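You operate a simulated robot arm through the tools that you are given. There is no shell and no other tool. Be economical: measure what you need, move in short steps, check, and stop when the job is done.

The job below is to be done with a simulated robot arm. You get a single attempt, and the scene is never put back.

## Task
Measure three strokes of wash soap into the navy wash cup by jug.
Fine: pump into the soap jug, empty it into the cup, put the jug back. Set down upright: soap jug.

Only the result counts: the job must be done as asked and must still hold three seconds after the hand-in. Knocking over, shifting, dropping, spilling or breaking anything else fails it.

## Robot
A 7-joint arm with a two-finger parallel gripper, fixed in place. Base frame: the origin is at the foot of the arm, x ahead of it, y to its left, z up; the work surface is at about z = 0.84. Lengths are in m, angles in rad, forces in N, time in s.
With the tool pointing down near the work surface it reaches from about 0.24 to 0.68 m from the base axis. Its first joint turns from -1.152 to 1.152 rad. Payload 2.4 kg.
The TCP is the grasp point between the finger pads, 0.03 m short of the fingertips. In the tool frame z runs along the fingers and y along their closing line. Largest opening 0.094 m; finger width 0.028, thickness 0.01; the body of the gripper, 0.05 by 0.096 m, starts 0.055 m behind the TCP.
Orientation is told as [roll, pitch, yaw] about the base's x, y, z axes, in that order, counted from this pose: with the fingers straight down and closing along the base's y, the tool's x points along the base's -x, its y along +y and its z along -z.

## Interface
- The arm moves only by the tool drive_tool. Its argument "steps" is text: rows parted by semicolons, each of 6 numbers parted by spaces: the shift along the tool's x, y, z in m, then the turn, a rotation vector about the tool's x, y, z in rad. In form: dx dy dz wx wy wz; .... A call has 1 to 12 rows; each row shifts and turns the commanded pose from where the row before left it, along the tool's axes as they then stand. "hand" is the closure, from 0 (fully open) to 1 (shut), set as the call begins (left out, the last holds). A row lasts 0.2 s, in which the tool goes at most 0.05 m and 0.15 rad; a call with a longer step from one row to the next is refused whole, and so is a gripper value outside its range. A pose out of reach is approached as far as the arm can. The call stops where the force on the tool passes 40 N (or 10 N more than at its start, if that is more) or the arm is blocked; 0.2 s more then pass. The fingers move at their own pace (about 0.153 m/s each) and stop on an object; they squeeze with about 32 N. The grip force told is the motor's: it shows also when the fingers shut on nothing. Time passes only in rows, and 0.2 s behind the last, so rows that do not move let the fingers close. It gives the time, the measured TCP pose, the force on the tool (base axes), the opening and the grip force at its end, in the units of the frame above (readings bear some noise), with the torque about the TCP (base axes, N m) and any sound that the robot's microphone picked up, and new pictures: "views" is both (left out), scene, wrist or none.
- Cameras (640 x 400 px; columns grow to the right, rows downward): "scene" is fixed at [0.0298, 0.468, 1.4428]; the picture's right is [-0.82, -0.58, 0.00], its down [-0.34, 0.47, -0.81] and it looks along [0.47, -0.66, -0.58] (base axes); focal length 244 px, centre (320, 200). "wrist" rides on the gripper at [0.076, 0.014, -0.102] in the tool frame; the picture's right is [-0.18, 0.98, 0.00], its down [-0.75, -0.14, -0.64] and it looks along [-0.63, -0.12, 0.77] (tool axes); focal length 243 px, centre (320, 200). There is no depth. A picture from a camera that has moved, and an enlarged one, comes with that camera's place and axes in the base frame and with its lens.
- inspect(camera, box): a new picture of the part [left, top, right, bottom] of that camera's present view, enlarged. The clock stands still meanwhile.
- hand_in(): hands the job in; it is judged then, once.

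Go step by step. Nothing tells you positions but the pictures and the camera data: compare them with the known pose of the tool, close in by small moves and look again before you grip or let go. The budget is 120 turns and 200 pictures, counting those below and the enlarged ones. Unless the task says otherwise, let go and move clear before handing in, and close with one line.

The tools are called after "Emit:" as a command line: name --argument value ..., lists and objects as JSON in quotes. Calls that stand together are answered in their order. drive_tool: Moves the arm, as the interface text tells. Its arguments: {"type":"object","properties":{"steps":{"type":"string"},"hand":{"type":"number"},"views":{"type":"string","enum":["both","scene","wrist","none"]}},"required":["steps"]} The other tools are called the same way: inspect (camera, box) takes an enlarged picture of a part of a camera's view; hand_in () hands the job in.

At the start:

```text
t: 0.0
tool_pos: [0.3394, 0.1454, 1.3013]
orientation: [0.0, 0.0, -0.001]
wrist_force: [-0.2, -0.3, 0.7]
wrist_torque: [-0.05, 0.02, -0.02]
opening: 0.094
finger_force: 0.0
```

scene: 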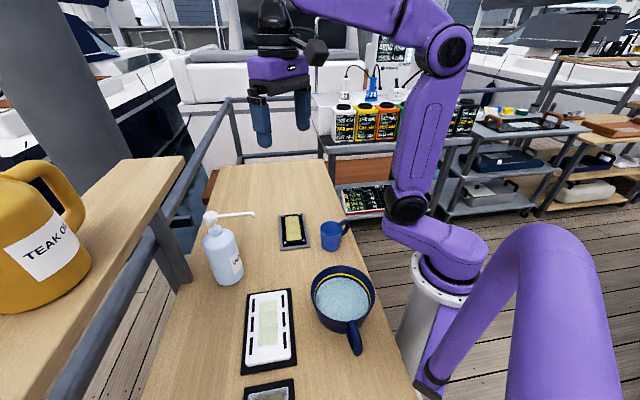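
wrist: 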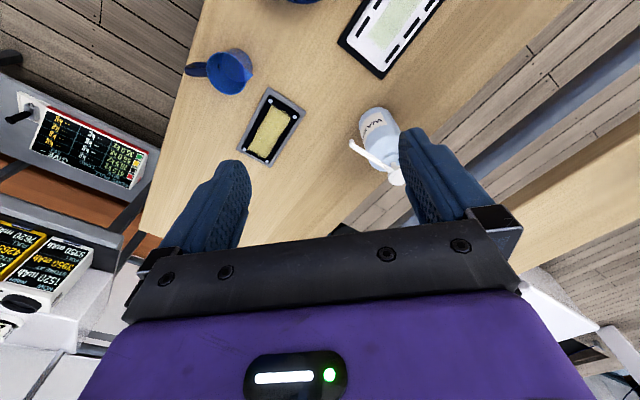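

I see a pump bottle, a small blue jug with a handle, a larger navy cup (with water-like contents), a sponge tray and a board. I'll take enlarged views to identify and locate them.

Emit:
inspect --camera "scene" --box '[180, 190, 400, 328]'

Emit:
inspect --camera "wrist" --box '[170, 0, 490, 200]'

Emit:
inspect --camera "scene" --box '[180, 260, 404, 400]'

```text
2.90 times, centred on (290, 259) of scene
camera zoom: at [0.0298, 0.468, 1.4428], right [-0.82, -0.58, 0.0], down [-0.34, 0.47, -0.81], along [0.47, -0.66, -0.58], focal length 706 px, centre (407, 29)
```

zoom: 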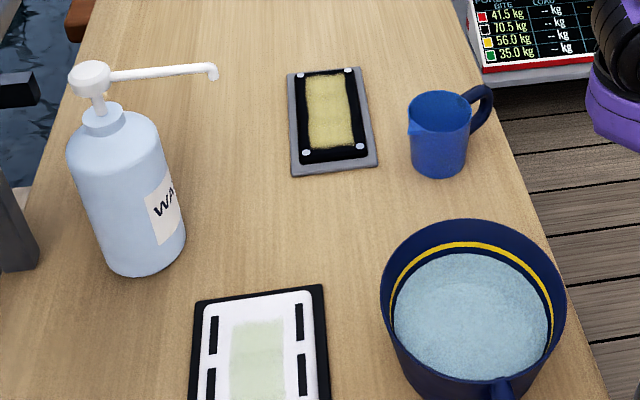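

```text
2.00 times, centred on (330, 100) of wrist
camera zoom: at [0.2627, 0.1595, 1.4037], right [0.18, 0.98, 0.0], down [0.75, -0.14, 0.64], along [0.63, -0.12, -0.77], focal length 485 px, centre (300, 400)
```

zoom: 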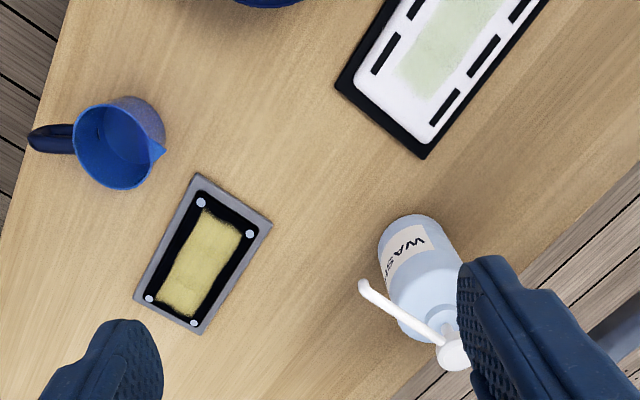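

```text
2.86 times, centred on (292, 330) of scene
camera zoom: at [0.0298, 0.468, 1.4428], right [-0.82, -0.58, 0.0], down [-0.34, 0.47, -0.81], along [0.47, -0.66, -0.58], focal length 696 px, centre (400, -171)
```

zoom: 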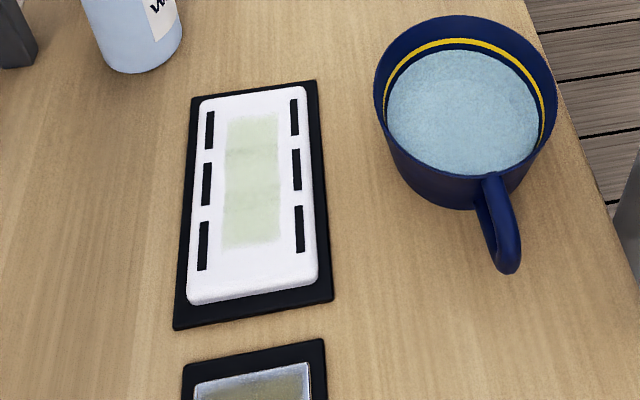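

The small blue jug is at about (0.335, -0.021) with its spout towards +y and handle towards -y. The pump nozzle tip is near (0.446, 0.176, 1.05), and the navy cup is close to the base near (0.18, 0.17). With empty fingers, I'll first test high up whether the arm can do the pouring motion over the cup.

Emit:
drive_tool --steps "0.033 0.0125 0.02 0 0 0;0.033 0.0125 0.02 0 0 0;0.033 0.0125 0.02 0 0 0;0.033 0.0125 0.02 0 0 0;0 0 0 0 0 0.131;0 0 0 0 0 0.131;0 0 0 0 0 0.131;0 0 0 0 0 0.131;0 0 0 0 0 0.131;0 0 0 0 0 0.131"

```text
t: 2.2
tool_pos: [0.2062, 0.1963, 1.2217]
orientation: [0.001, -0.001, -0.79]
wrist_force: [-0.2, 0.7, 0.2]
wrist_torque: [-0.01, -0.01, -0.03]
opening: 0.0944
finger_force: 0.0
camera wrist: at [0.163, 0.2594, 1.3239], right [0.83, 0.56, 0.0], down [0.43, -0.63, 0.64], along [0.36, -0.53, -0.77], focal length 243 px, centre (320, 200)
```

scene: 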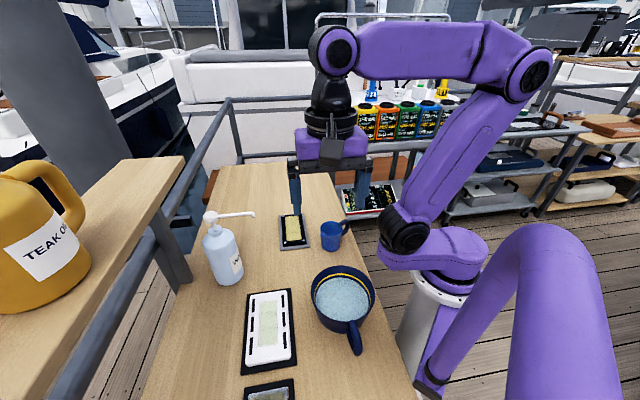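
wrist: 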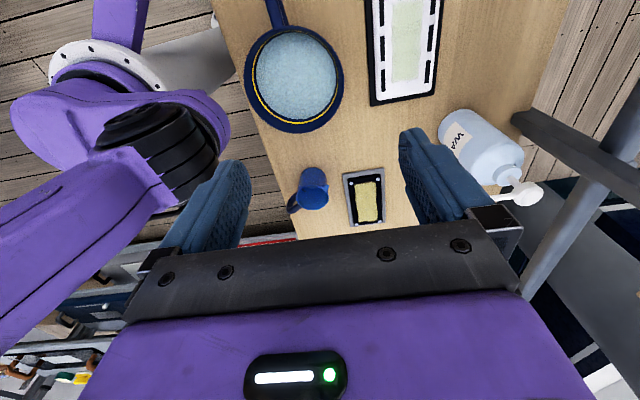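

Locating the cup from both cameras puts its rim centre near (0.184, 0.151) and its rim at z of about 0.90. Next I test the tilt above it.

Emit:
drive_tool --steps "0.002 -0.024 0.035 0 0 0;0.002 -0.024 0.035 0 0 0;0 0 0 0 0.145 0;0 0 0 0 0.145 0;0 0 0 0 0.145 0;0 0 0 0 0.145 0;0 0 0 0 0.145 0;0 0 0 0 0.145 0;0 0 0 0 0.145 0;0 0 0 0 0.145 0;0 0 0 0 0.145 0"

```text
t: 4.6
tool_pos: [0.1704, 0.1651, 1.1507]
orientation: [0.0, 1.307, -0.789]
wrist_force: [-0.2, 0.5, 0.4]
wrist_torque: [-0.02, 0.01, 0.0]
opening: 0.0939
finger_force: 0.0
camera wrist: at [0.2359, 0.118, 1.2513], right [0.73, 0.66, -0.18], down [0.48, -0.68, -0.56], along [-0.49, 0.33, -0.81], focal length 243 px, centre (320, 200)
```

scene: 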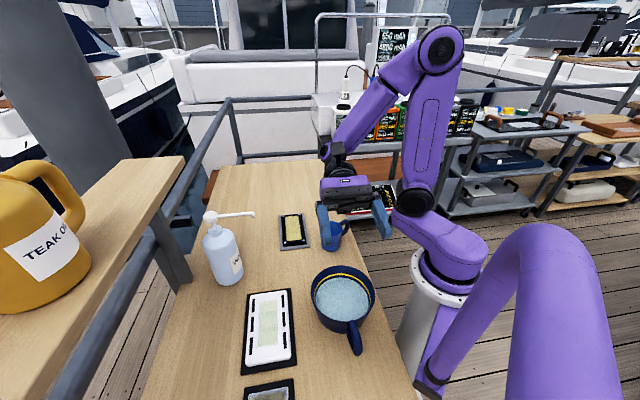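
wrist: 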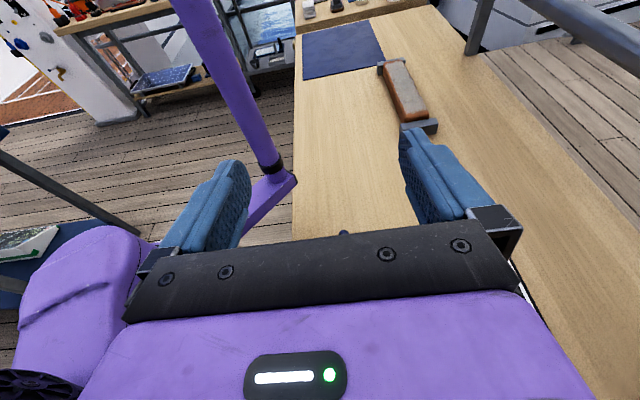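

The tilt is reachable. I'll check the lower height and a slightly larger tilt, then come back up.

Emit:
drive_tool --steps "-0.032 0 0.009 0 0 0;-0.032 0 0.009 0 0 0;-0.032 0 0.009 0 0 0;0 0 0 0 0.12 0;0 0 0 0 0.12 0" --views "scene"

```text
t: 5.8
tool_pos: [0.1699, 0.1664, 1.0522]
orientation: [0.06, 1.545, -0.727]
wrist_force: [0.1, -0.6, 0.6]
wrist_torque: [-0.02, 0.02, 0.0]
opening: 0.0939
finger_force: 0.0
```

scene: 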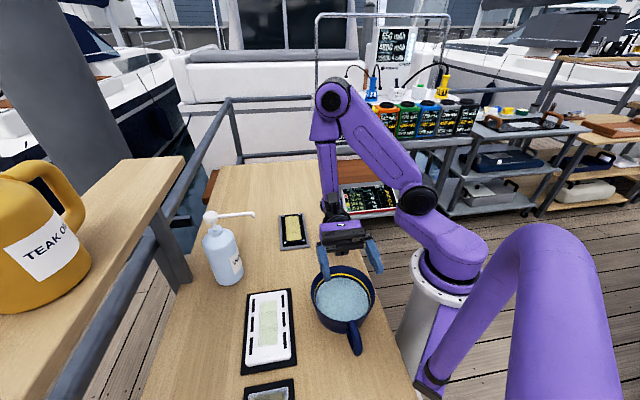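

The pouring pose works fully. I raise the arm and tilt it back to vertical.

Emit:
drive_tool --steps "0.045 0 0 0 0 0;0.045 0 0 0 0 0;0 0 0 0 -0.1475 0;0 0 0 0 -0.1475 0;0 0 0 0 -0.1475 0;0 0 0 0 -0.1475 0;0 0 0 0 -0.1475 0;0 0 0 0 -0.1475 0;0 0 0 0 -0.1475 0;0 0 0 0 -0.1475 0" --views "none"

```text
t: 8.0
tool_pos: [0.1691, 0.1672, 1.1411]
orientation: [0.002, 0.364, -0.788]
wrist_force: [0.2, 1.1, 0.1]
wrist_torque: [0.0, -0.04, -0.01]
opening: 0.0945
finger_force: 0.1
```

Emit:
drive_tool --steps "0 0 0 0 -0.121 0;0 0 0 0 -0.121 0;0 0 0 0 -0.122 0;-0.0457 -0.01 0 0 0 0;-0.0457 -0.01 0 0 0 0;-0.0457 -0.01 0 0 0 0;-0.0457 -0.01 0 0 0 0;-0.0457 -0.01 0 0 0 0;-0.0457 -0.01 0 0 0 0" --views "none"

Emit:
drive_tool --steps "0 0 0 0 0 -0.1434;0 0 0 0 0 -0.1434;0 0 0 0 0 -0.1434;0 0 0 0 0 -0.1434;0 0 0 0 0 -0.1434;0 0 0 0 0 -0.1434;0 0 0 0 0 -0.1434;0 0 0 0 0 -0.1434;0 0 0 0 0 -0.1434;0 0 0 0 0 -0.1434;0 0 0 0 0 -0.1434;0 0 0 0 0 -0.1434" --views "none"

Emit:
drive_tool --steps "0 0 0 0 0 -0.1434;0 0 0 0 0 -0.1434;0 0 0 0 0 0" --views "both"

```text
t: 10.0
tool_pos: [0.3193, -0.0705, 1.14]
orientation: [0.0, 0.002, -0.789]
wrist_force: [-0.5, -0.6, -0.2]
wrist_torque: [-0.01, -0.01, 0.01]
opening: 0.0938
finger_force: 0.1
```

```text
t: 12.6
tool_pos: [0.3199, -0.0696, 1.1416]
orientation: [0.004, -0.001, 0.936]
wrist_force: [-0.1, -0.4, 0.0]
wrist_torque: [0.02, 0.02, -0.02]
opening: 0.094
finger_force: 0.1
```

```text
t: 13.4
tool_pos: [0.3195, -0.0693, 1.1417]
orientation: [0.0, 0.0, 1.224]
wrist_force: [1.5, -0.5, 0.3]
wrist_torque: [0.05, 0.03, 0.02]
opening: 0.094
finger_force: 0.0
camera wrist: at [0.2796, -0.1375, 1.2434], right [-0.86, 0.51, 0.0], down [0.39, 0.66, 0.64], along [0.33, 0.55, -0.77], focal length 243 px, centre (320, 200)
```

scene: 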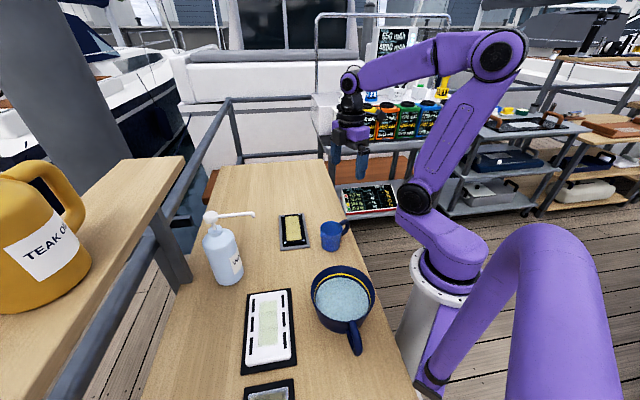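
wrist: 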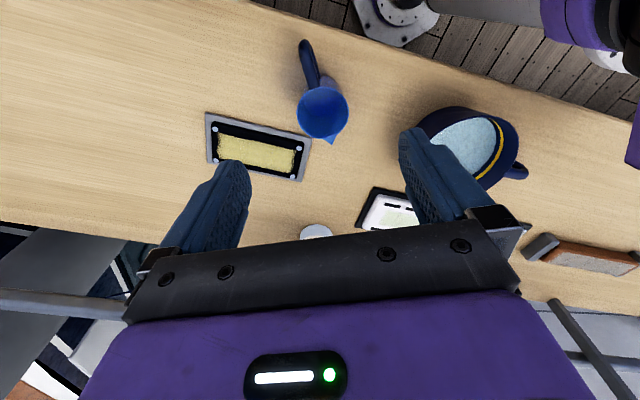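

Emit:
inspect --camera "wrist" --box '[260, 30, 388, 150]'

Emit:
inspect --camera "scene" --box '[294, 206, 374, 256]'

```text
3.33 times, centred on (324, 90) of wrist
camera zoom: at [0.2796, -0.1375, 1.2434], right [-0.86, 0.51, 0.0], down [0.39, 0.66, 0.64], along [0.33, 0.55, -0.77], focal length 809 px, centre (307, 567)
```

zoom: 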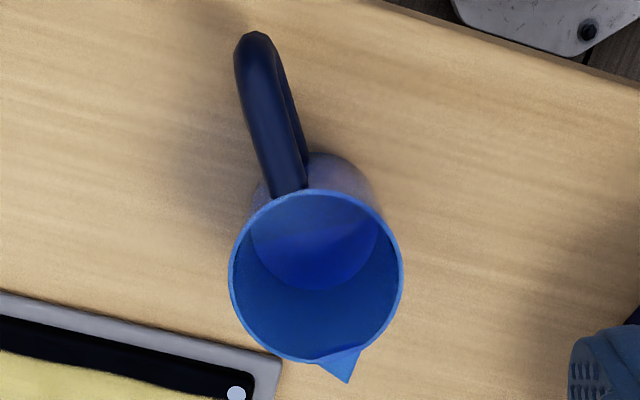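

```text
8.00 times, centred on (334, 231) of scene
camera zoom: at [0.0298, 0.468, 1.4428], right [-0.82, -0.58, 0.0], down [-0.34, 0.47, -0.81], along [0.47, -0.66, -0.58], focal length 1948 px, centre (208, -48)
```

zoom: 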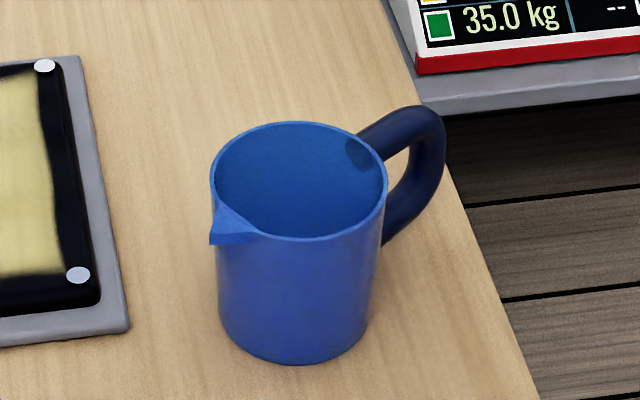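

The jug axis is near (0.338, -0.028), its rim at z≈0.91, and the spout points at about 69° in the base frame. I tilt the tool back over the handle side so it can later sit clear of the nozzle.

Emit:
drive_tool --steps "0.015 0 0.03 0 0 0.02;0.015 0 0.03 0 0 0;0.015 0 0.03 0 0 0;0 0 0 0 -0.14 0;0 0 0 0 -0.14 0;0 0 0 0 -0.14 0;0 0 0 0 -0.14 0;0 0 0 0 -0.14 0;0 0 0 0 0 0"

```text
t: 15.4
tool_pos: [0.3038, -0.112, 1.05]
orientation: [0.001, -0.702, 1.199]
wrist_force: [0.2, -0.5, 0.2]
wrist_torque: [-0.01, 0.02, -0.02]
opening: 0.094
finger_force: 0.1
camera wrist: at [0.245, -0.2234, 1.0793], right [-0.87, 0.49, 0.12], down [0.19, 0.1, 0.98], along [0.46, 0.87, -0.18], focal length 243 px, centre (320, 200)
```

scene: 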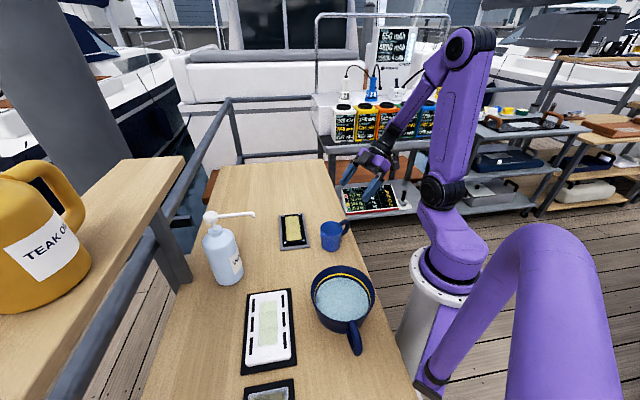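
wrist: 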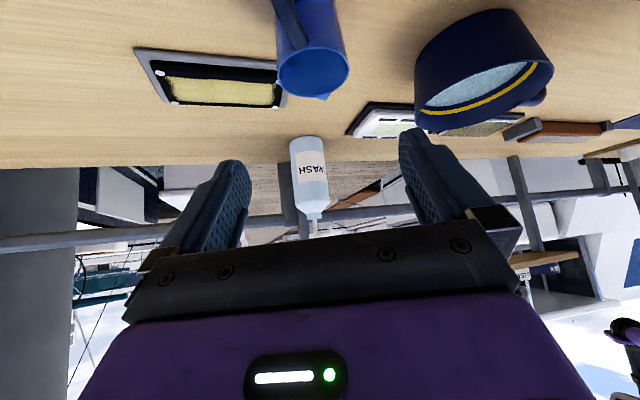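

The jug is centred between the fingers within 2 mm. I close in along the tool.

Emit:
drive_tool --steps "0.042 0.001 0 0 0 0;0 0 0.045 0 0 0;0 0 0.045 0 0 0;0 0 0.045 0 0 0;0 0 0 0 0 0"

```text
t: 16.6
tool_pos: [0.3289, -0.0614, 0.9292]
orientation: [0.006, -0.699, 1.198]
wrist_force: [-0.2, -0.3, 1.0]
wrist_torque: [0.03, 0.02, -0.01]
opening: 0.0939
finger_force: 0.0
out of reach, approached as far as the arm can: row 4
camera wrist: at [0.2703, -0.1724, 0.9588], right [-0.87, 0.49, 0.12], down [0.2, 0.1, 0.98], along [0.46, 0.87, -0.18], focal length 243 px, centre (320, 200)
```

scene: 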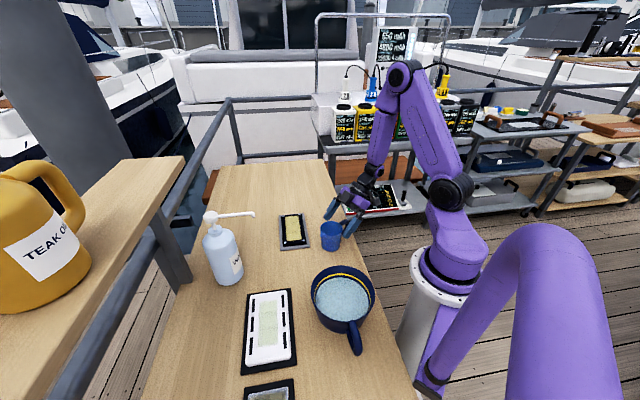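
wrist: 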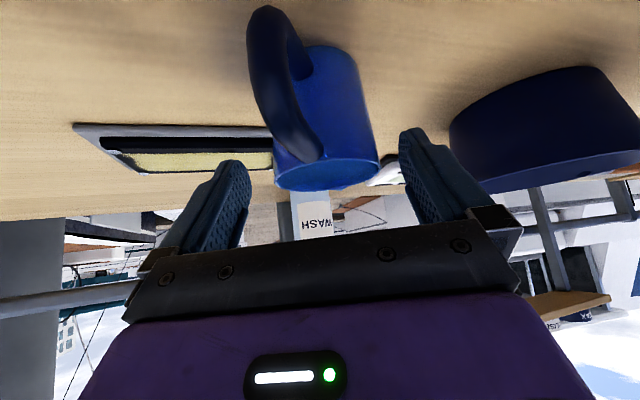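

At this tilt the arm runs out of reach just short of the jug. I reduce the tilt to about 0.4 rad and continue.

Emit:
drive_tool --steps "0 0 0 0 0.1 0;0 0 0 0 0.1 0;0 0 0 0 0.1 0;0 0 0 0 0 0" --views "none"

```text
t: 17.6
tool_pos: [0.3293, -0.0613, 0.9297]
orientation: [0.001, -0.399, 1.202]
wrist_force: [-0.1, 0.1, -0.5]
wrist_torque: [-0.01, 0.02, -0.04]
opening: 0.094
finger_force: 0.0
```

Emit:
drive_tool --steps "-0.004 0.001 0.02 0 0 0;-0.004 0.001 0.02 0 0 0;-0.003 0.0 0.019 0 0 0;0 0 0 0 0 0"

```text
t: 18.6
tool_pos: [0.3397, -0.031, 0.8812]
orientation: [0.002, -0.399, 1.2]
wrist_force: [0.4, -0.1, 0.4]
wrist_torque: [0.01, -0.01, 0.0]
opening: 0.0941
finger_force: 0.1
camera wrist: at [0.2864, -0.1291, 0.9453], right [-0.86, 0.51, 0.07], down [0.29, 0.36, 0.88], along [0.43, 0.78, -0.46], focal length 243 px, centre (320, 200)
```

scene: 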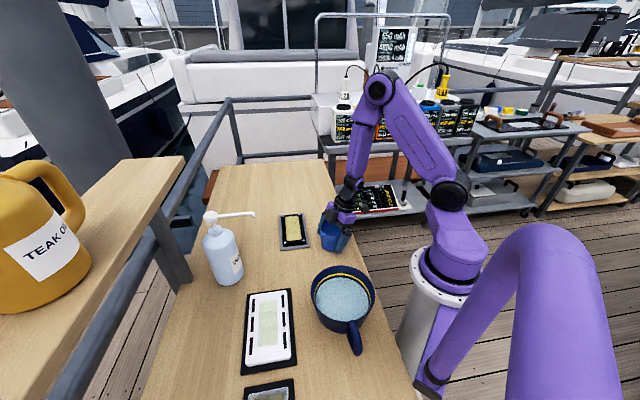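
wrist: 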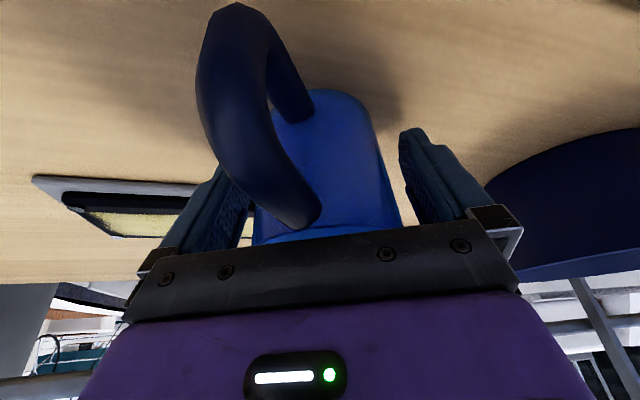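

The fingers straddle the jug body. Gripping now, then I lift a little to check.

Emit:
drive_tool --steps "0 0 0 0 0 0;0 0 0 0 0 0;0 0 0 0 0 0" --hand 1 --views "wrist"

Emit:
drive_tool --steps "0.008 0 -0.0184 0 0 0;0.008 0 -0.0184 0 0 0;0 0 0 0 0 0" --views "both"

```text
t: 19.4
tool_pos: [0.3393, -0.0313, 0.8816]
orientation: [0.002, -0.4, 1.2]
wrist_force: [1.0, 0.0, -0.1]
wrist_torque: [0.0, -0.06, 0.0]
opening: 0.0735
finger_force: 31.9
camera wrist: at [0.2864, -0.1292, 0.9455], right [-0.86, 0.51, 0.07], down [0.29, 0.36, 0.88], along [0.43, 0.78, -0.46], focal length 243 px, centre (320, 200)
```

wrist: 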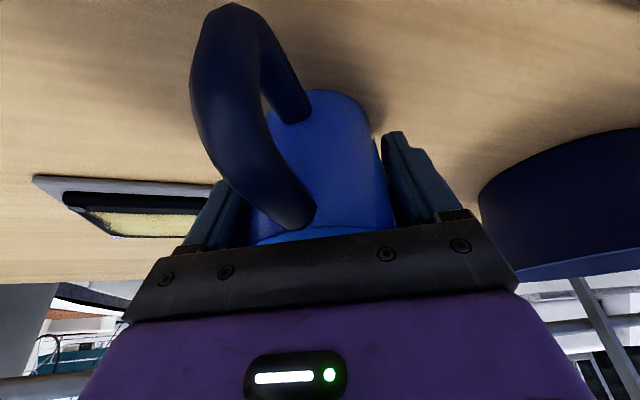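

```text
t: 20.2
tool_pos: [0.329, -0.0587, 0.9088]
orientation: [0.001, -0.399, 1.199]
wrist_force: [0.1, -0.6, 0.1]
wrist_torque: [0.03, -0.02, 0.0]
opening: 0.0719
finger_force: 32.0
camera wrist: at [0.275, -0.1564, 0.9739], right [-0.86, 0.51, 0.07], down [0.29, 0.36, 0.88], along [0.43, 0.78, -0.46], focal length 243 px, centre (320, 200)
```

scene: 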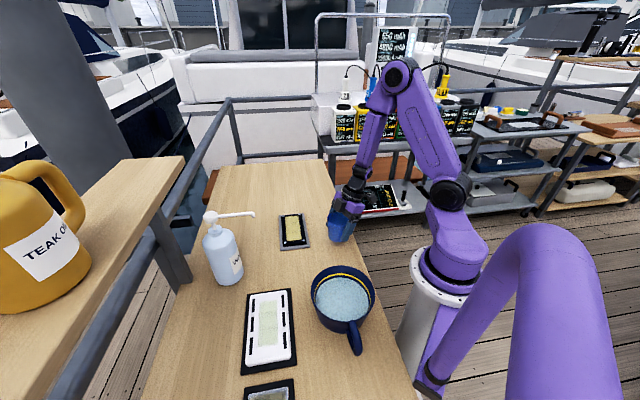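
wrist: 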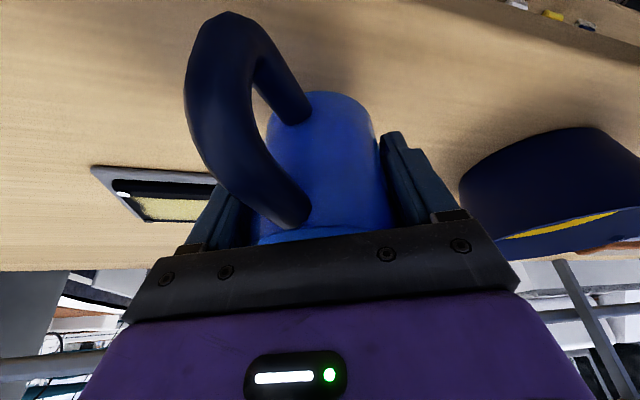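

The jug is held. I lift it clear and carry it towards the nozzle, stopping short to look.

Emit:
drive_tool --steps "-0.0156 0 -0.0368 0 0 0;-0.0393 -0.0073 0.0143 0 0 0;-0.0393 -0.0073 0.0143 0 0 0;-0.0393 -0.0073 0.0143 0 0 0;0 0 0 0 0 0"

```text
t: 21.4
tool_pos: [0.3953, 0.053, 0.9536]
orientation: [0.001, -0.398, 1.201]
wrist_force: [-0.3, 0.3, -0.6]
wrist_torque: [0.02, 0.01, -0.05]
opening: 0.0717
finger_force: 31.9
camera wrist: at [0.3415, -0.0448, 1.0189], right [-0.86, 0.51, 0.07], down [0.29, 0.36, 0.88], along [0.43, 0.78, -0.46], focal length 243 px, centre (320, 200)
```

scene: 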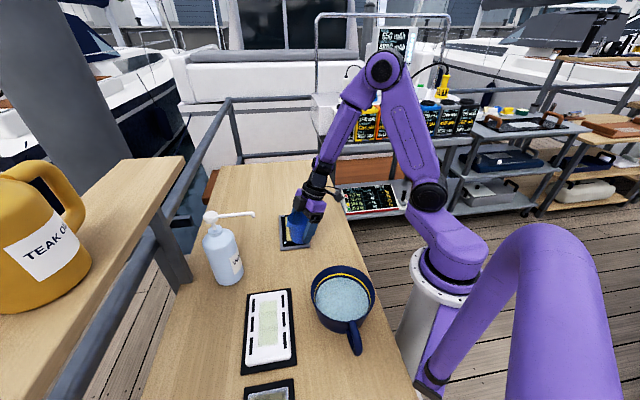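
wrist: 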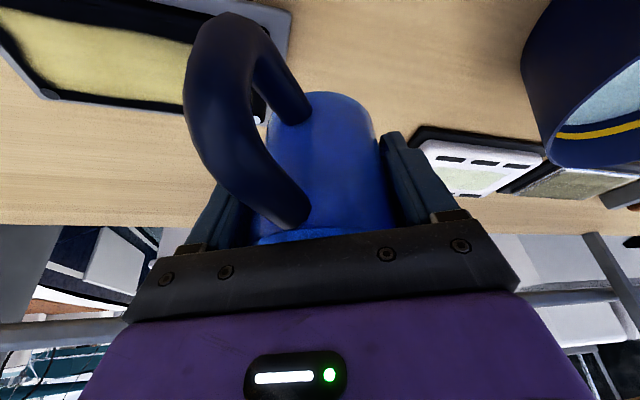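

Emit:
inspect --camera "scene" --box '[190, 175, 350, 290]'

```text
3.48 times, centred on (270, 232) of scene
camera zoom: at [0.0298, 0.4681, 1.4428], right [-0.82, -0.58, 0.0], down [-0.34, 0.47, -0.81], along [0.47, -0.66, -0.58], focal length 847 px, centre (494, 87)
```

zoom: 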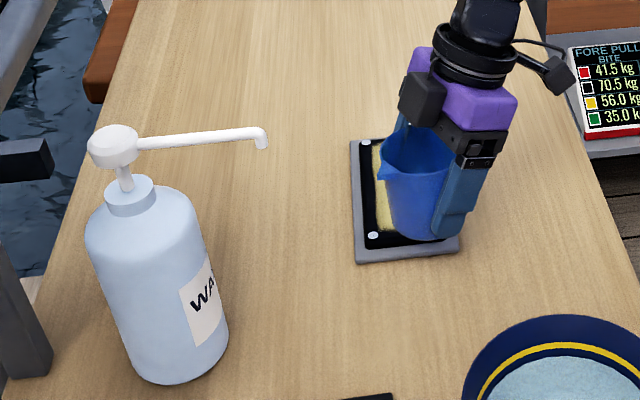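

The nozzle outlet triangulates to (0.446, 0.176, 1.045). I slide the jug in low underneath it.

Emit:
drive_tool --steps "-0.0414 -0.003 0.0175 0 0 0;-0.0205 0 0.0412 0 0 0;-0.0087 0 0.0308 0 0 0;-0.0218 0 0.0179 0 0 0;0 0 0 0 0 0"

Emit:
inspect --camera "scene" --box '[190, 175, 350, 290]'

```text
t: 22.6
tool_pos: [0.4433, 0.1707, 0.8916]
orientation: [0.002, -0.399, 1.201]
wrist_force: [-0.8, -0.4, -1.2]
wrist_torque: [0.04, 0.02, -0.02]
opening: 0.0718
finger_force: 31.9
camera wrist: at [0.39, 0.0723, 0.9566], right [-0.86, 0.51, 0.07], down [0.29, 0.36, 0.88], along [0.43, 0.78, -0.46], focal length 243 px, centre (320, 200)
```

scene: 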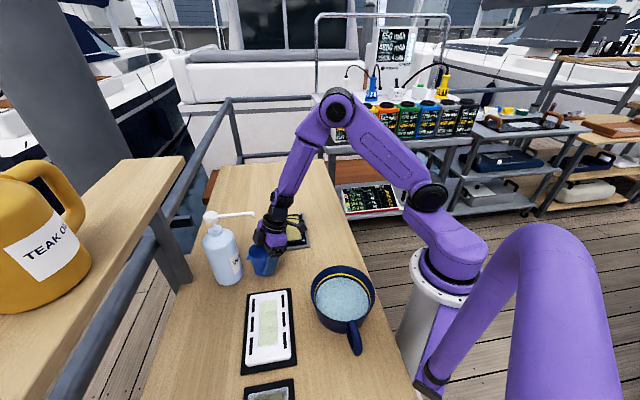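
wrist: 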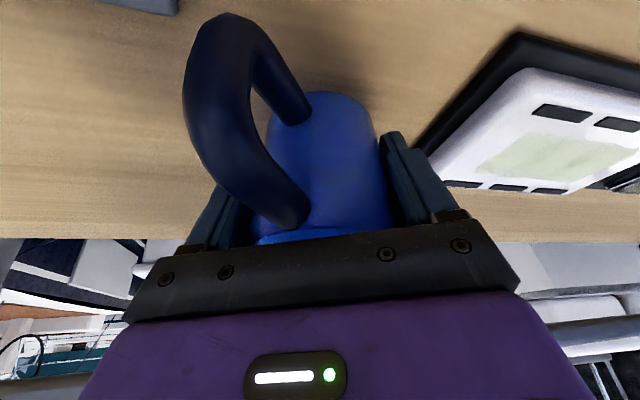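

```text
3.48 times, centred on (270, 232) of scene
camera zoom: at [0.0298, 0.4681, 1.4428], right [-0.82, -0.58, 0.0], down [-0.34, 0.47, -0.81], along [0.47, -0.66, -0.58], focal length 847 px, centre (494, 87)
```

zoom: 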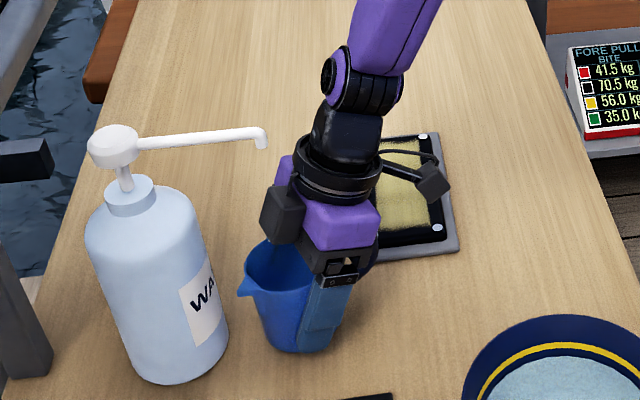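

The jug rim lines up under the outlet. I lower it the last centimetre onto the table.

Emit:
drive_tool --steps "0.0027 0 0.0065 0 0 0;0.0012 0 0.0028 0 0 0;0 0 0 0 0 0" --views "none"

```text
t: 23.4
tool_pos: [0.444, 0.17, 0.882]
orientation: [-0.001, -0.401, 1.199]
wrist_force: [-1.5, -1.1, 7.1]
wrist_torque: [-0.11, -0.14, -0.04]
opening: 0.0717
finger_force: 32.1
```

The jug is down (about 7 N contact). I release it and back straight out along the tool.

Emit:
drive_tool --steps "0 0 0 0 0 0;0 0 0 0 0 0;0 0 -0.03 0 0 0;0 0 -0.04 0 0 0;0 0 -0.045 0 0 0;0 0 -0.045 0 0 0" --hand 0.03

Emit:
inspect --camera "scene" --box '[190, 175, 350, 290]'

```text
t: 24.8
tool_pos: [0.4201, 0.1071, 1.0293]
orientation: [0.002, -0.4, 1.199]
wrist_force: [0.6, 0.3, 0.4]
wrist_torque: [-0.01, 0.0, 0.0]
opening: 0.0914
finger_force: 0.0
camera wrist: at [0.3673, 0.0101, 1.0942], right [-0.86, 0.51, 0.07], down [0.29, 0.36, 0.88], along [0.43, 0.78, -0.46], focal length 243 px, centre (320, 200)
```

scene: 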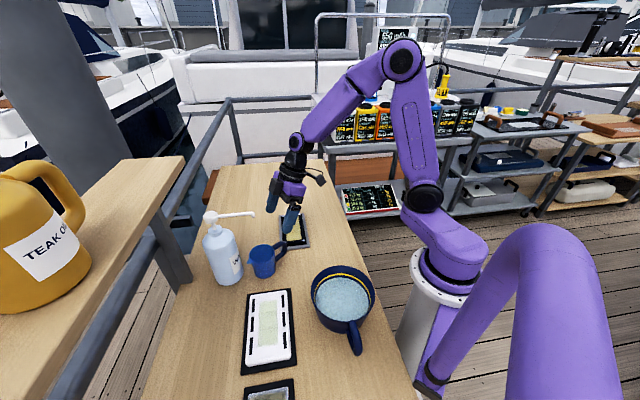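
wrist: 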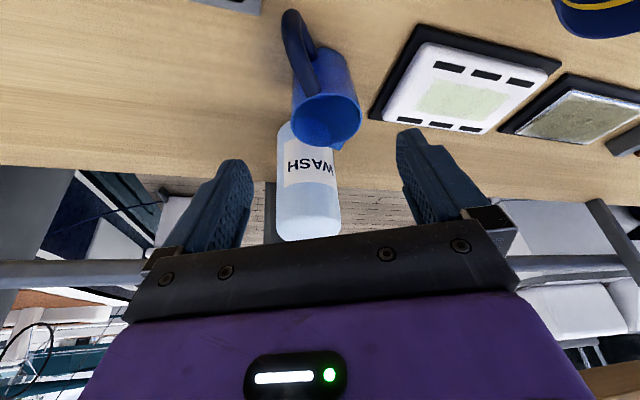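

```text
3.48 times, centred on (270, 232) of scene
camera zoom: at [0.0298, 0.468, 1.4428], right [-0.82, -0.58, 0.0], down [-0.34, 0.47, -0.81], along [0.47, -0.66, -0.58], focal length 847 px, centre (494, 87)
```

zoom: 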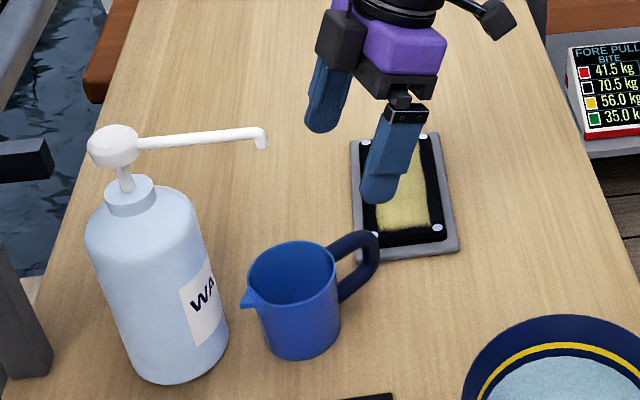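

The jug stands upright under the outlet. I go up, straighten the tool, shut the fingers and move above the pump head at about (0.514, 0.247, 1.07).

Emit:
drive_tool --steps "-0.017 0 -0.0403 0 0 0;-0.017 0 -0.0403 0 0 0;-0.017 0 -0.0403 0 0 0;0 0 0 0 0.1333 0;0 0 0 0 0.1333 0;0 0 0 0 0.1333 0;-0.041 -0.009 0 0 0 0;-0.041 -0.009 0 0 0 0;-0.041 -0.009 0 0 0 0;-0.041 -0.009 0 0 0 0;0 0 0 0 0 0" --hand 1

Emit:
inspect --camera "scene" --box '[170, 130, 330, 230]'

Emit:
inspect --camera "wrist" --box '[220, 80, 420, 230]'

```text
t: 27.0
tool_pos: [0.5046, 0.2347, 1.1606]
orientation: [0.018, 0.02, 1.189]
wrist_force: [-22.2, -15.5, 8.4]
wrist_torque: [1.09, -1.67, -0.21]
opening: 0.0
finger_force: 31.6
stopped in row 11: the force on the tool passed its limit at 80 N (the readings are from after the stop); the commanded pose is now the measured one
camera wrist: at [0.4649, 0.1706, 1.2659], right [-0.84, 0.54, 0.01], down [0.43, 0.66, 0.62], along [0.33, 0.53, -0.78], focal length 243 px, centre (320, 200)
```

scene: 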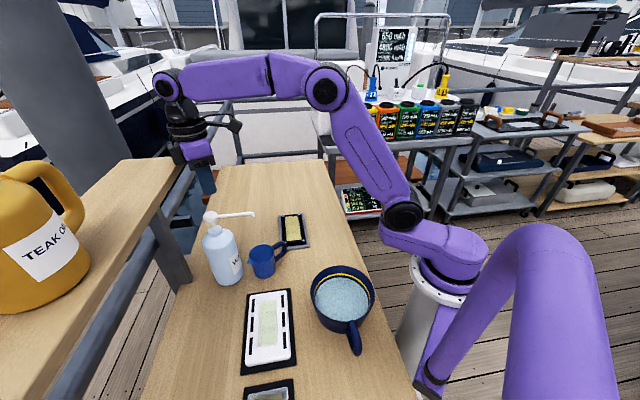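
wrist: 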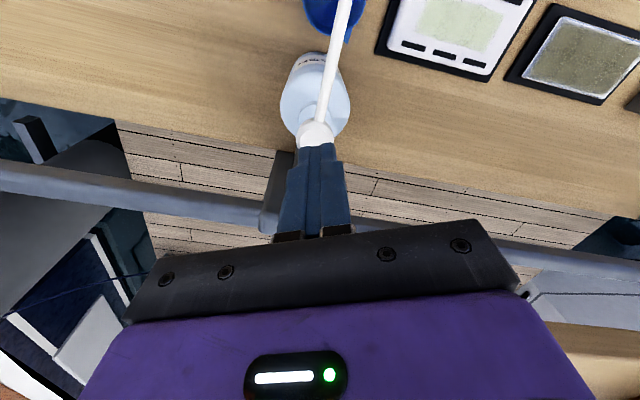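

```text
4.00 times, centred on (250, 180) of scene
camera zoom: at [0.0287, 0.4674, 1.443], right [-0.82, -0.58, 0.0], down [-0.34, 0.47, -0.81], along [0.47, -0.66, -0.58], focal length 974 px, centre (600, 280)
```

zoom: 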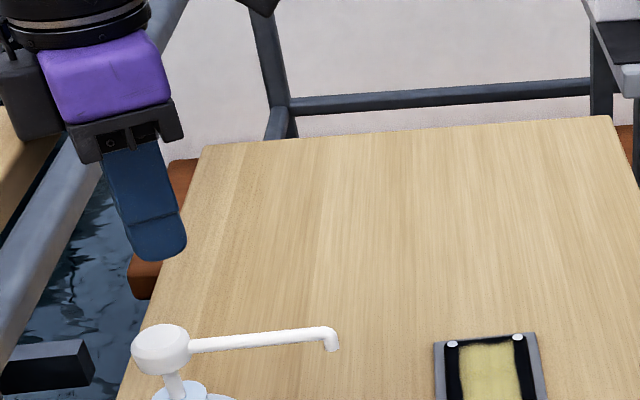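

```text
2.67 times, centred on (320, 155) of wrist
camera zoom: at [0.4649, 0.1706, 1.2659], right [-0.84, 0.54, 0.01], down [0.43, 0.66, 0.62], along [0.33, 0.53, -0.78], focal length 647 px, centre (320, 320)
```

zoom: 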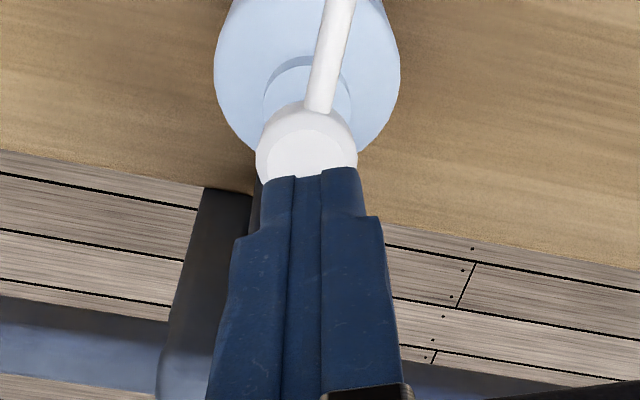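

The palm bumped the edge of the teak-oil shelf, which juts out at about z 1.23 near the pump head. I back away from it and will press with the tool leaning away from the shelf.

Emit:
drive_tool --steps "0.037 0.012 0 0 0 0;0.037 0.012 0 0 0 0;0 0 0 0 0 0.145;0 0 0 0 0 0.145;0 0 0 0 -0.142 0;0 0 0 0 -0.142 0;0 0 0 0 -0.142 0;0 0 0 0 -0.142 0;0 0 0 0 0 0"

Emit:
inspect --camera "scene" --box '[0, 100, 320, 300]'

```text
t: 29.0
tool_pos: [0.4562, 0.177, 1.1623]
orientation: [0.012, -0.546, 0.896]
wrist_force: [0.4, -0.3, 0.4]
wrist_torque: [-0.02, 0.0, 0.04]
opening: 0.0001
finger_force: 32.1
camera wrist: at [0.3721, 0.0922, 1.2103], right [-0.67, 0.73, 0.1], down [0.31, 0.15, 0.94], along [0.67, 0.66, -0.33], focal length 243 px, centre (320, 200)
```

scene: 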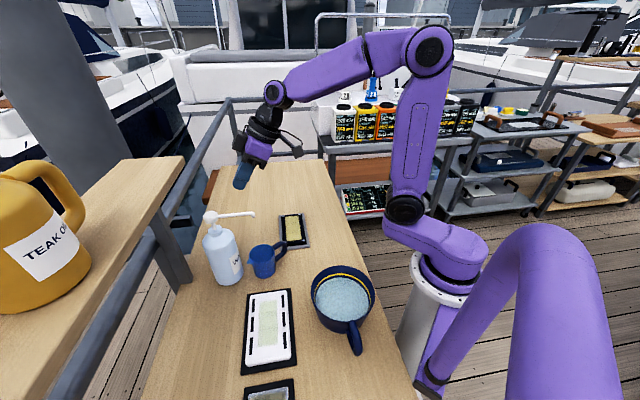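
wrist: 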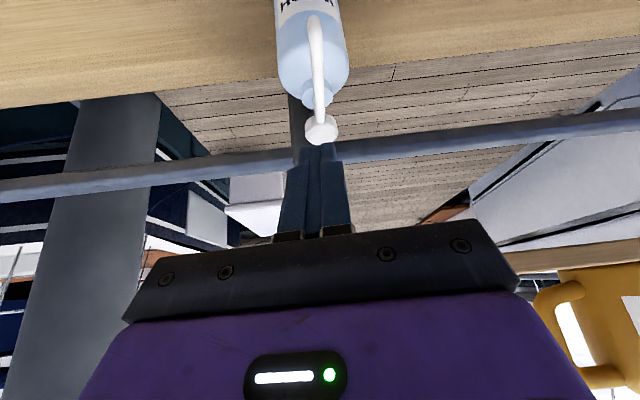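

```text
2.00 times, centred on (160, 200) of scene
camera zoom: at [0.0298, 0.468, 1.4428], right [-0.82, -0.58, 0.0], down [-0.34, 0.47, -0.81], along [0.47, -0.66, -0.58], focal length 487 px, centre (640, 200)
```

zoom: 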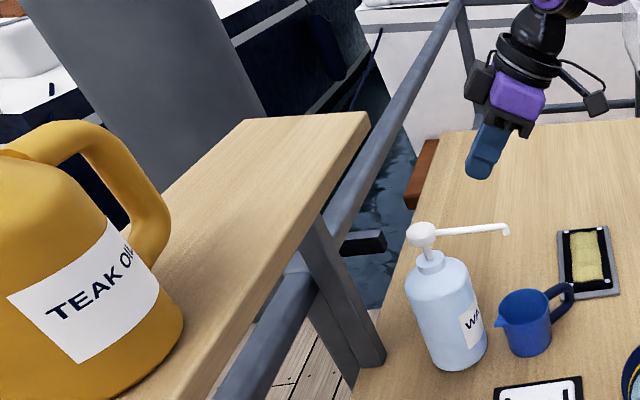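

The shelf corner works out to about (0.545, 0.252, 1.215), so the leaning tool clears it. I move the shut fingertips to just above the pump head.

Emit:
drive_tool --steps "-0.0182 -0.0008 0.0255 0 0 0;-0.0182 -0.0008 0.0255 0 0 0;-0.0182 -0.0008 0.0255 0 0 0;0 0 0 0 0 0"

Emit:
inspect --camera "scene" --box '[160, 140, 288, 220]'

Emit:
inspect --camera "wrist" --box '[240, 60, 400, 160]'

```text
t: 30.0
tool_pos: [0.5116, 0.2436, 1.1247]
orientation: [0.011, -0.544, 0.895]
wrist_force: [-0.2, -0.1, -0.6]
wrist_torque: [-0.04, -0.01, 0.03]
opening: 0.0
finger_force: 31.7
camera wrist: at [0.4265, 0.1589, 1.174], right [-0.67, 0.73, 0.1], down [0.31, 0.15, 0.94], along [0.67, 0.66, -0.33], focal length 243 px, centre (320, 200)
```

scene: 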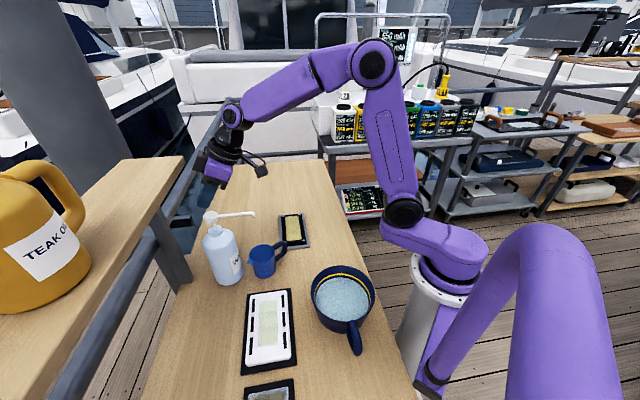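
wrist: 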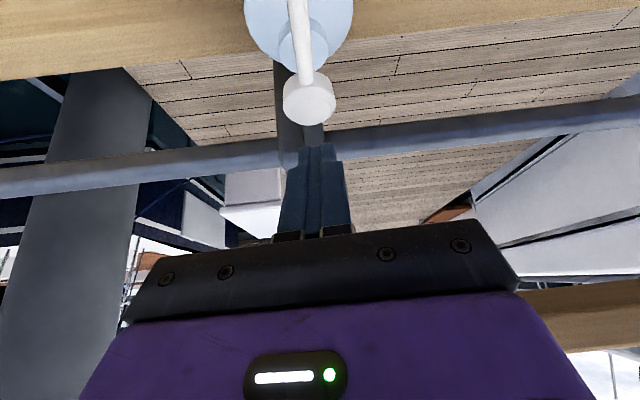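

```text
5.00 times, centred on (224, 180) of scene
camera zoom: at [0.0298, 0.4681, 1.4428], right [-0.82, -0.58, 0.0], down [-0.34, 0.47, -0.81], along [0.47, -0.66, -0.58], focal length 1218 px, centre (800, 300)
```

zoom: 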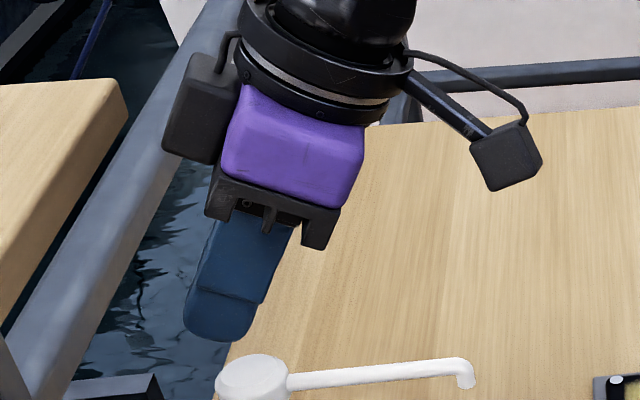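

```text
4.00 times, centred on (320, 110) of wrist
camera zoom: at [0.4265, 0.1589, 1.174], right [-0.67, 0.73, 0.1], down [0.31, 0.15, 0.94], along [0.67, 0.66, -0.33], focal length 970 px, centre (320, 560)
```

zoom: 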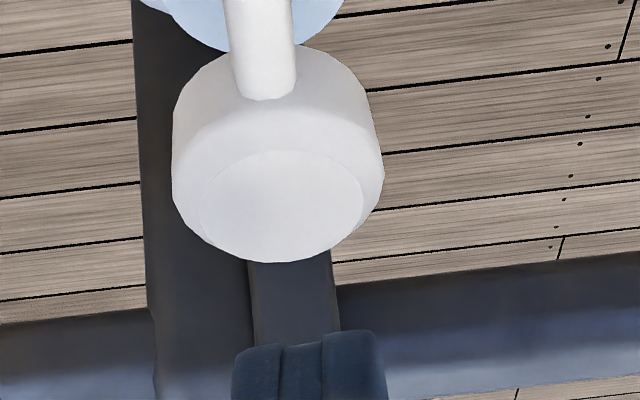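

The fingertips sit about 2 cm above the head centre. I descend gently until contact to read the spring force.

Emit:
drive_tool --steps "0.0031 -0.0015 0.0051 0 0 0;0.0031 -0.0015 0.0051 0 0 0;0.0031 0 0.0051 0 0 0;0.0016 0 0.0026 0 0 0;0 0 0 0 0 0" --views "none"

Emit:
inspect --camera "scene" --box '[160, 160, 288, 240]'

```text
t: 31.2
tool_pos: [0.5144, 0.2427, 1.1037]
orientation: [0.011, -0.545, 0.896]
wrist_force: [0.3, -0.2, 0.0]
wrist_torque: [0.03, 0.0, 0.0]
opening: 0.0
finger_force: 32.2
```

```text
5.00 times, centred on (224, 200) of scene
camera zoom: at [0.0298, 0.468, 1.4428], right [-0.82, -0.58, 0.0], down [-0.34, 0.47, -0.81], along [0.47, -0.66, -0.58], focal length 1218 px, centre (800, 200)
```

zoom: 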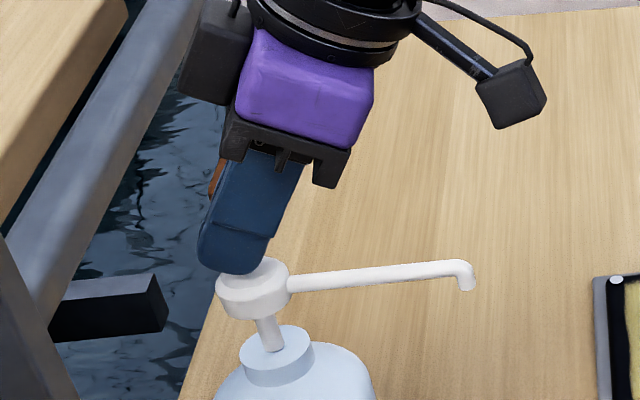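

Nearly touching, but the tip sits a few mm too far out, so I shift it back and then press down.

Emit:
drive_tool --steps "0.0059 0.002 -0.0036 0 0 0;0.0021 0 0.0034 0 0 0;0.0021 0 0.0034 0 0 0;0.0021 0 0.0034 0 0 0;0 0 0 0 0 0" --views "none"

Emit:
inspect --camera "scene" --box '[160, 160, 288, 240]'

```text
t: 32.4
tool_pos: [0.5065, 0.2377, 1.0917]
orientation: [0.01, -0.545, 0.898]
wrist_force: [0.2, 1.7, 3.4]
wrist_torque: [0.04, -0.03, 0.0]
opening: 0.0
finger_force: 32.0
```

```text
5.00 times, centred on (224, 200) of scene
camera zoom: at [0.0297, 0.4681, 1.4428], right [-0.82, -0.58, 0.0], down [-0.34, 0.47, -0.81], along [0.47, -0.66, -0.58], focal length 1218 px, centre (800, 200)
```

zoom: 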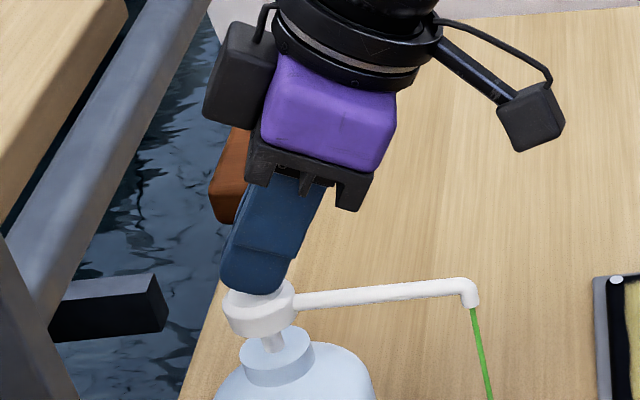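

Soap is flowing into the jug. I keep pressing to the end of this stroke.

Emit:
drive_tool --steps "0.0026 0 0.0043 0 0 0;0.0026 0 0.0043 0 0 0;0.0026 0 0.0043 0 0 0" --views "none"

Emit:
inspect --camera "scene" --box '[180, 190, 308, 290]'

```text
t: 33.0
tool_pos: [0.5094, 0.2392, 1.0901]
orientation: [0.005, -0.563, 0.896]
wrist_force: [-3.8, -1.9, 17.6]
wrist_torque: [-0.01, 0.08, 0.02]
opening: 0.0
finger_force: 31.7
stopped in row 3: the force on the tool passed its limit at 45 N (the readings are from after the stop); the commanded pose is now the measured one
```

```text
4.00 times, centred on (244, 240) of scene
camera zoom: at [0.0294, 0.4679, 1.4429], right [-0.82, -0.58, 0.0], down [-0.34, 0.47, -0.81], along [0.47, -0.66, -0.58], focal length 974 px, centre (624, 40)
```

zoom: 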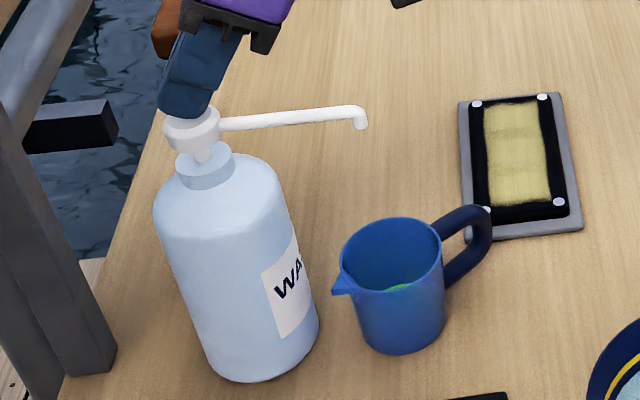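

The stroke bottomed out and green soap is in the jug. I raise fully so the pump returns, and check.

Emit:
drive_tool --steps "-0.0052 0 -0.0085 0 0 0;-0.0052 0 -0.0085 0 0 0;-0.0052 0 -0.0085 0 0 0;0 0 0 0 0 0;0 0 0 0 0 0" --views "none"

Emit:
inspect --camera "scene" --box '[180, 170, 308, 270]'

```text
t: 34.2
tool_pos: [0.5081, 0.2368, 1.1173]
orientation: [0.009, -0.555, 0.896]
wrist_force: [0.7, -0.4, 0.0]
wrist_torque: [0.0, 0.0, 0.01]
opening: 0.0001
finger_force: 31.5
```

```text
4.00 times, centred on (244, 220) of scene
camera zoom: at [0.0298, 0.468, 1.4428], right [-0.82, -0.58, 0.0], down [-0.34, 0.47, -0.81], along [0.47, -0.66, -0.58], focal length 974 px, centre (624, 120)
```

zoom: 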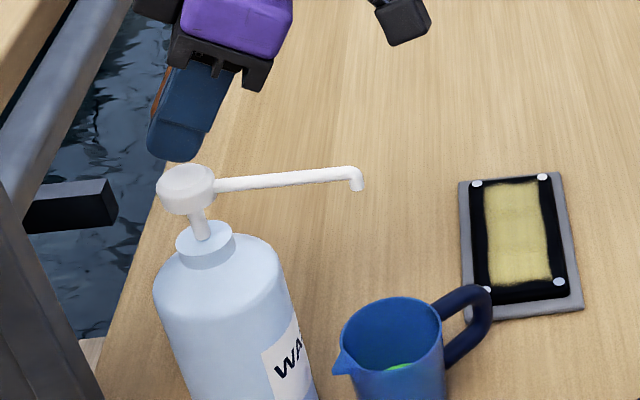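

The pump head is back up. Second stroke.

Emit:
drive_tool --steps "0.0029 0 0.0047 0 0 0;0.0029 0 0.0047 0 0 0;0.0029 0 0.0047 0 0 0;0.0029 0 0.0047 0 0 0;0.0029 0 0.0047 0 0 0;0.0029 0 0.0047 0 0 0;0.0029 0 0.0047 0 0 0" --views "none"

Emit:
inspect --camera "scene" --box '[180, 170, 308, 290]'

```text
t: 35.7
tool_pos: [0.5103, 0.2403, 1.0901]
orientation: [0.001, -0.57, 0.898]
wrist_force: [-3.3, -2.4, 17.4]
wrist_torque: [-0.04, 0.03, 0.03]
opening: 0.0
finger_force: 32.2
stopped in row 7: the force on the tool passed its limit at 44 N (the readings are from after the stop); the commanded pose is now the measured one
```

```text
3.33 times, centred on (244, 230) of scene
camera zoom: at [0.0294, 0.4678, 1.4429], right [-0.82, -0.58, 0.0], down [-0.34, 0.47, -0.81], along [0.47, -0.66, -0.58], focal length 812 px, centre (573, 100)
```

zoom: 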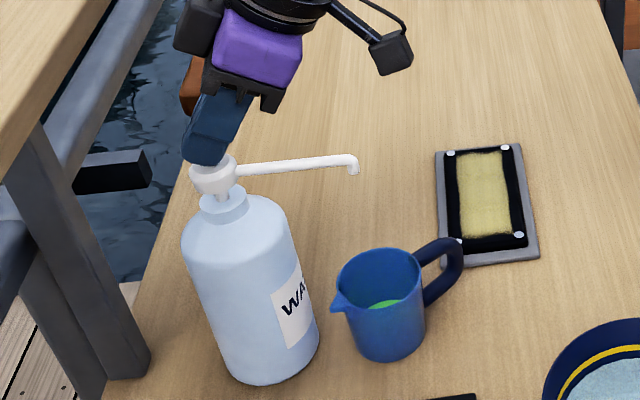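

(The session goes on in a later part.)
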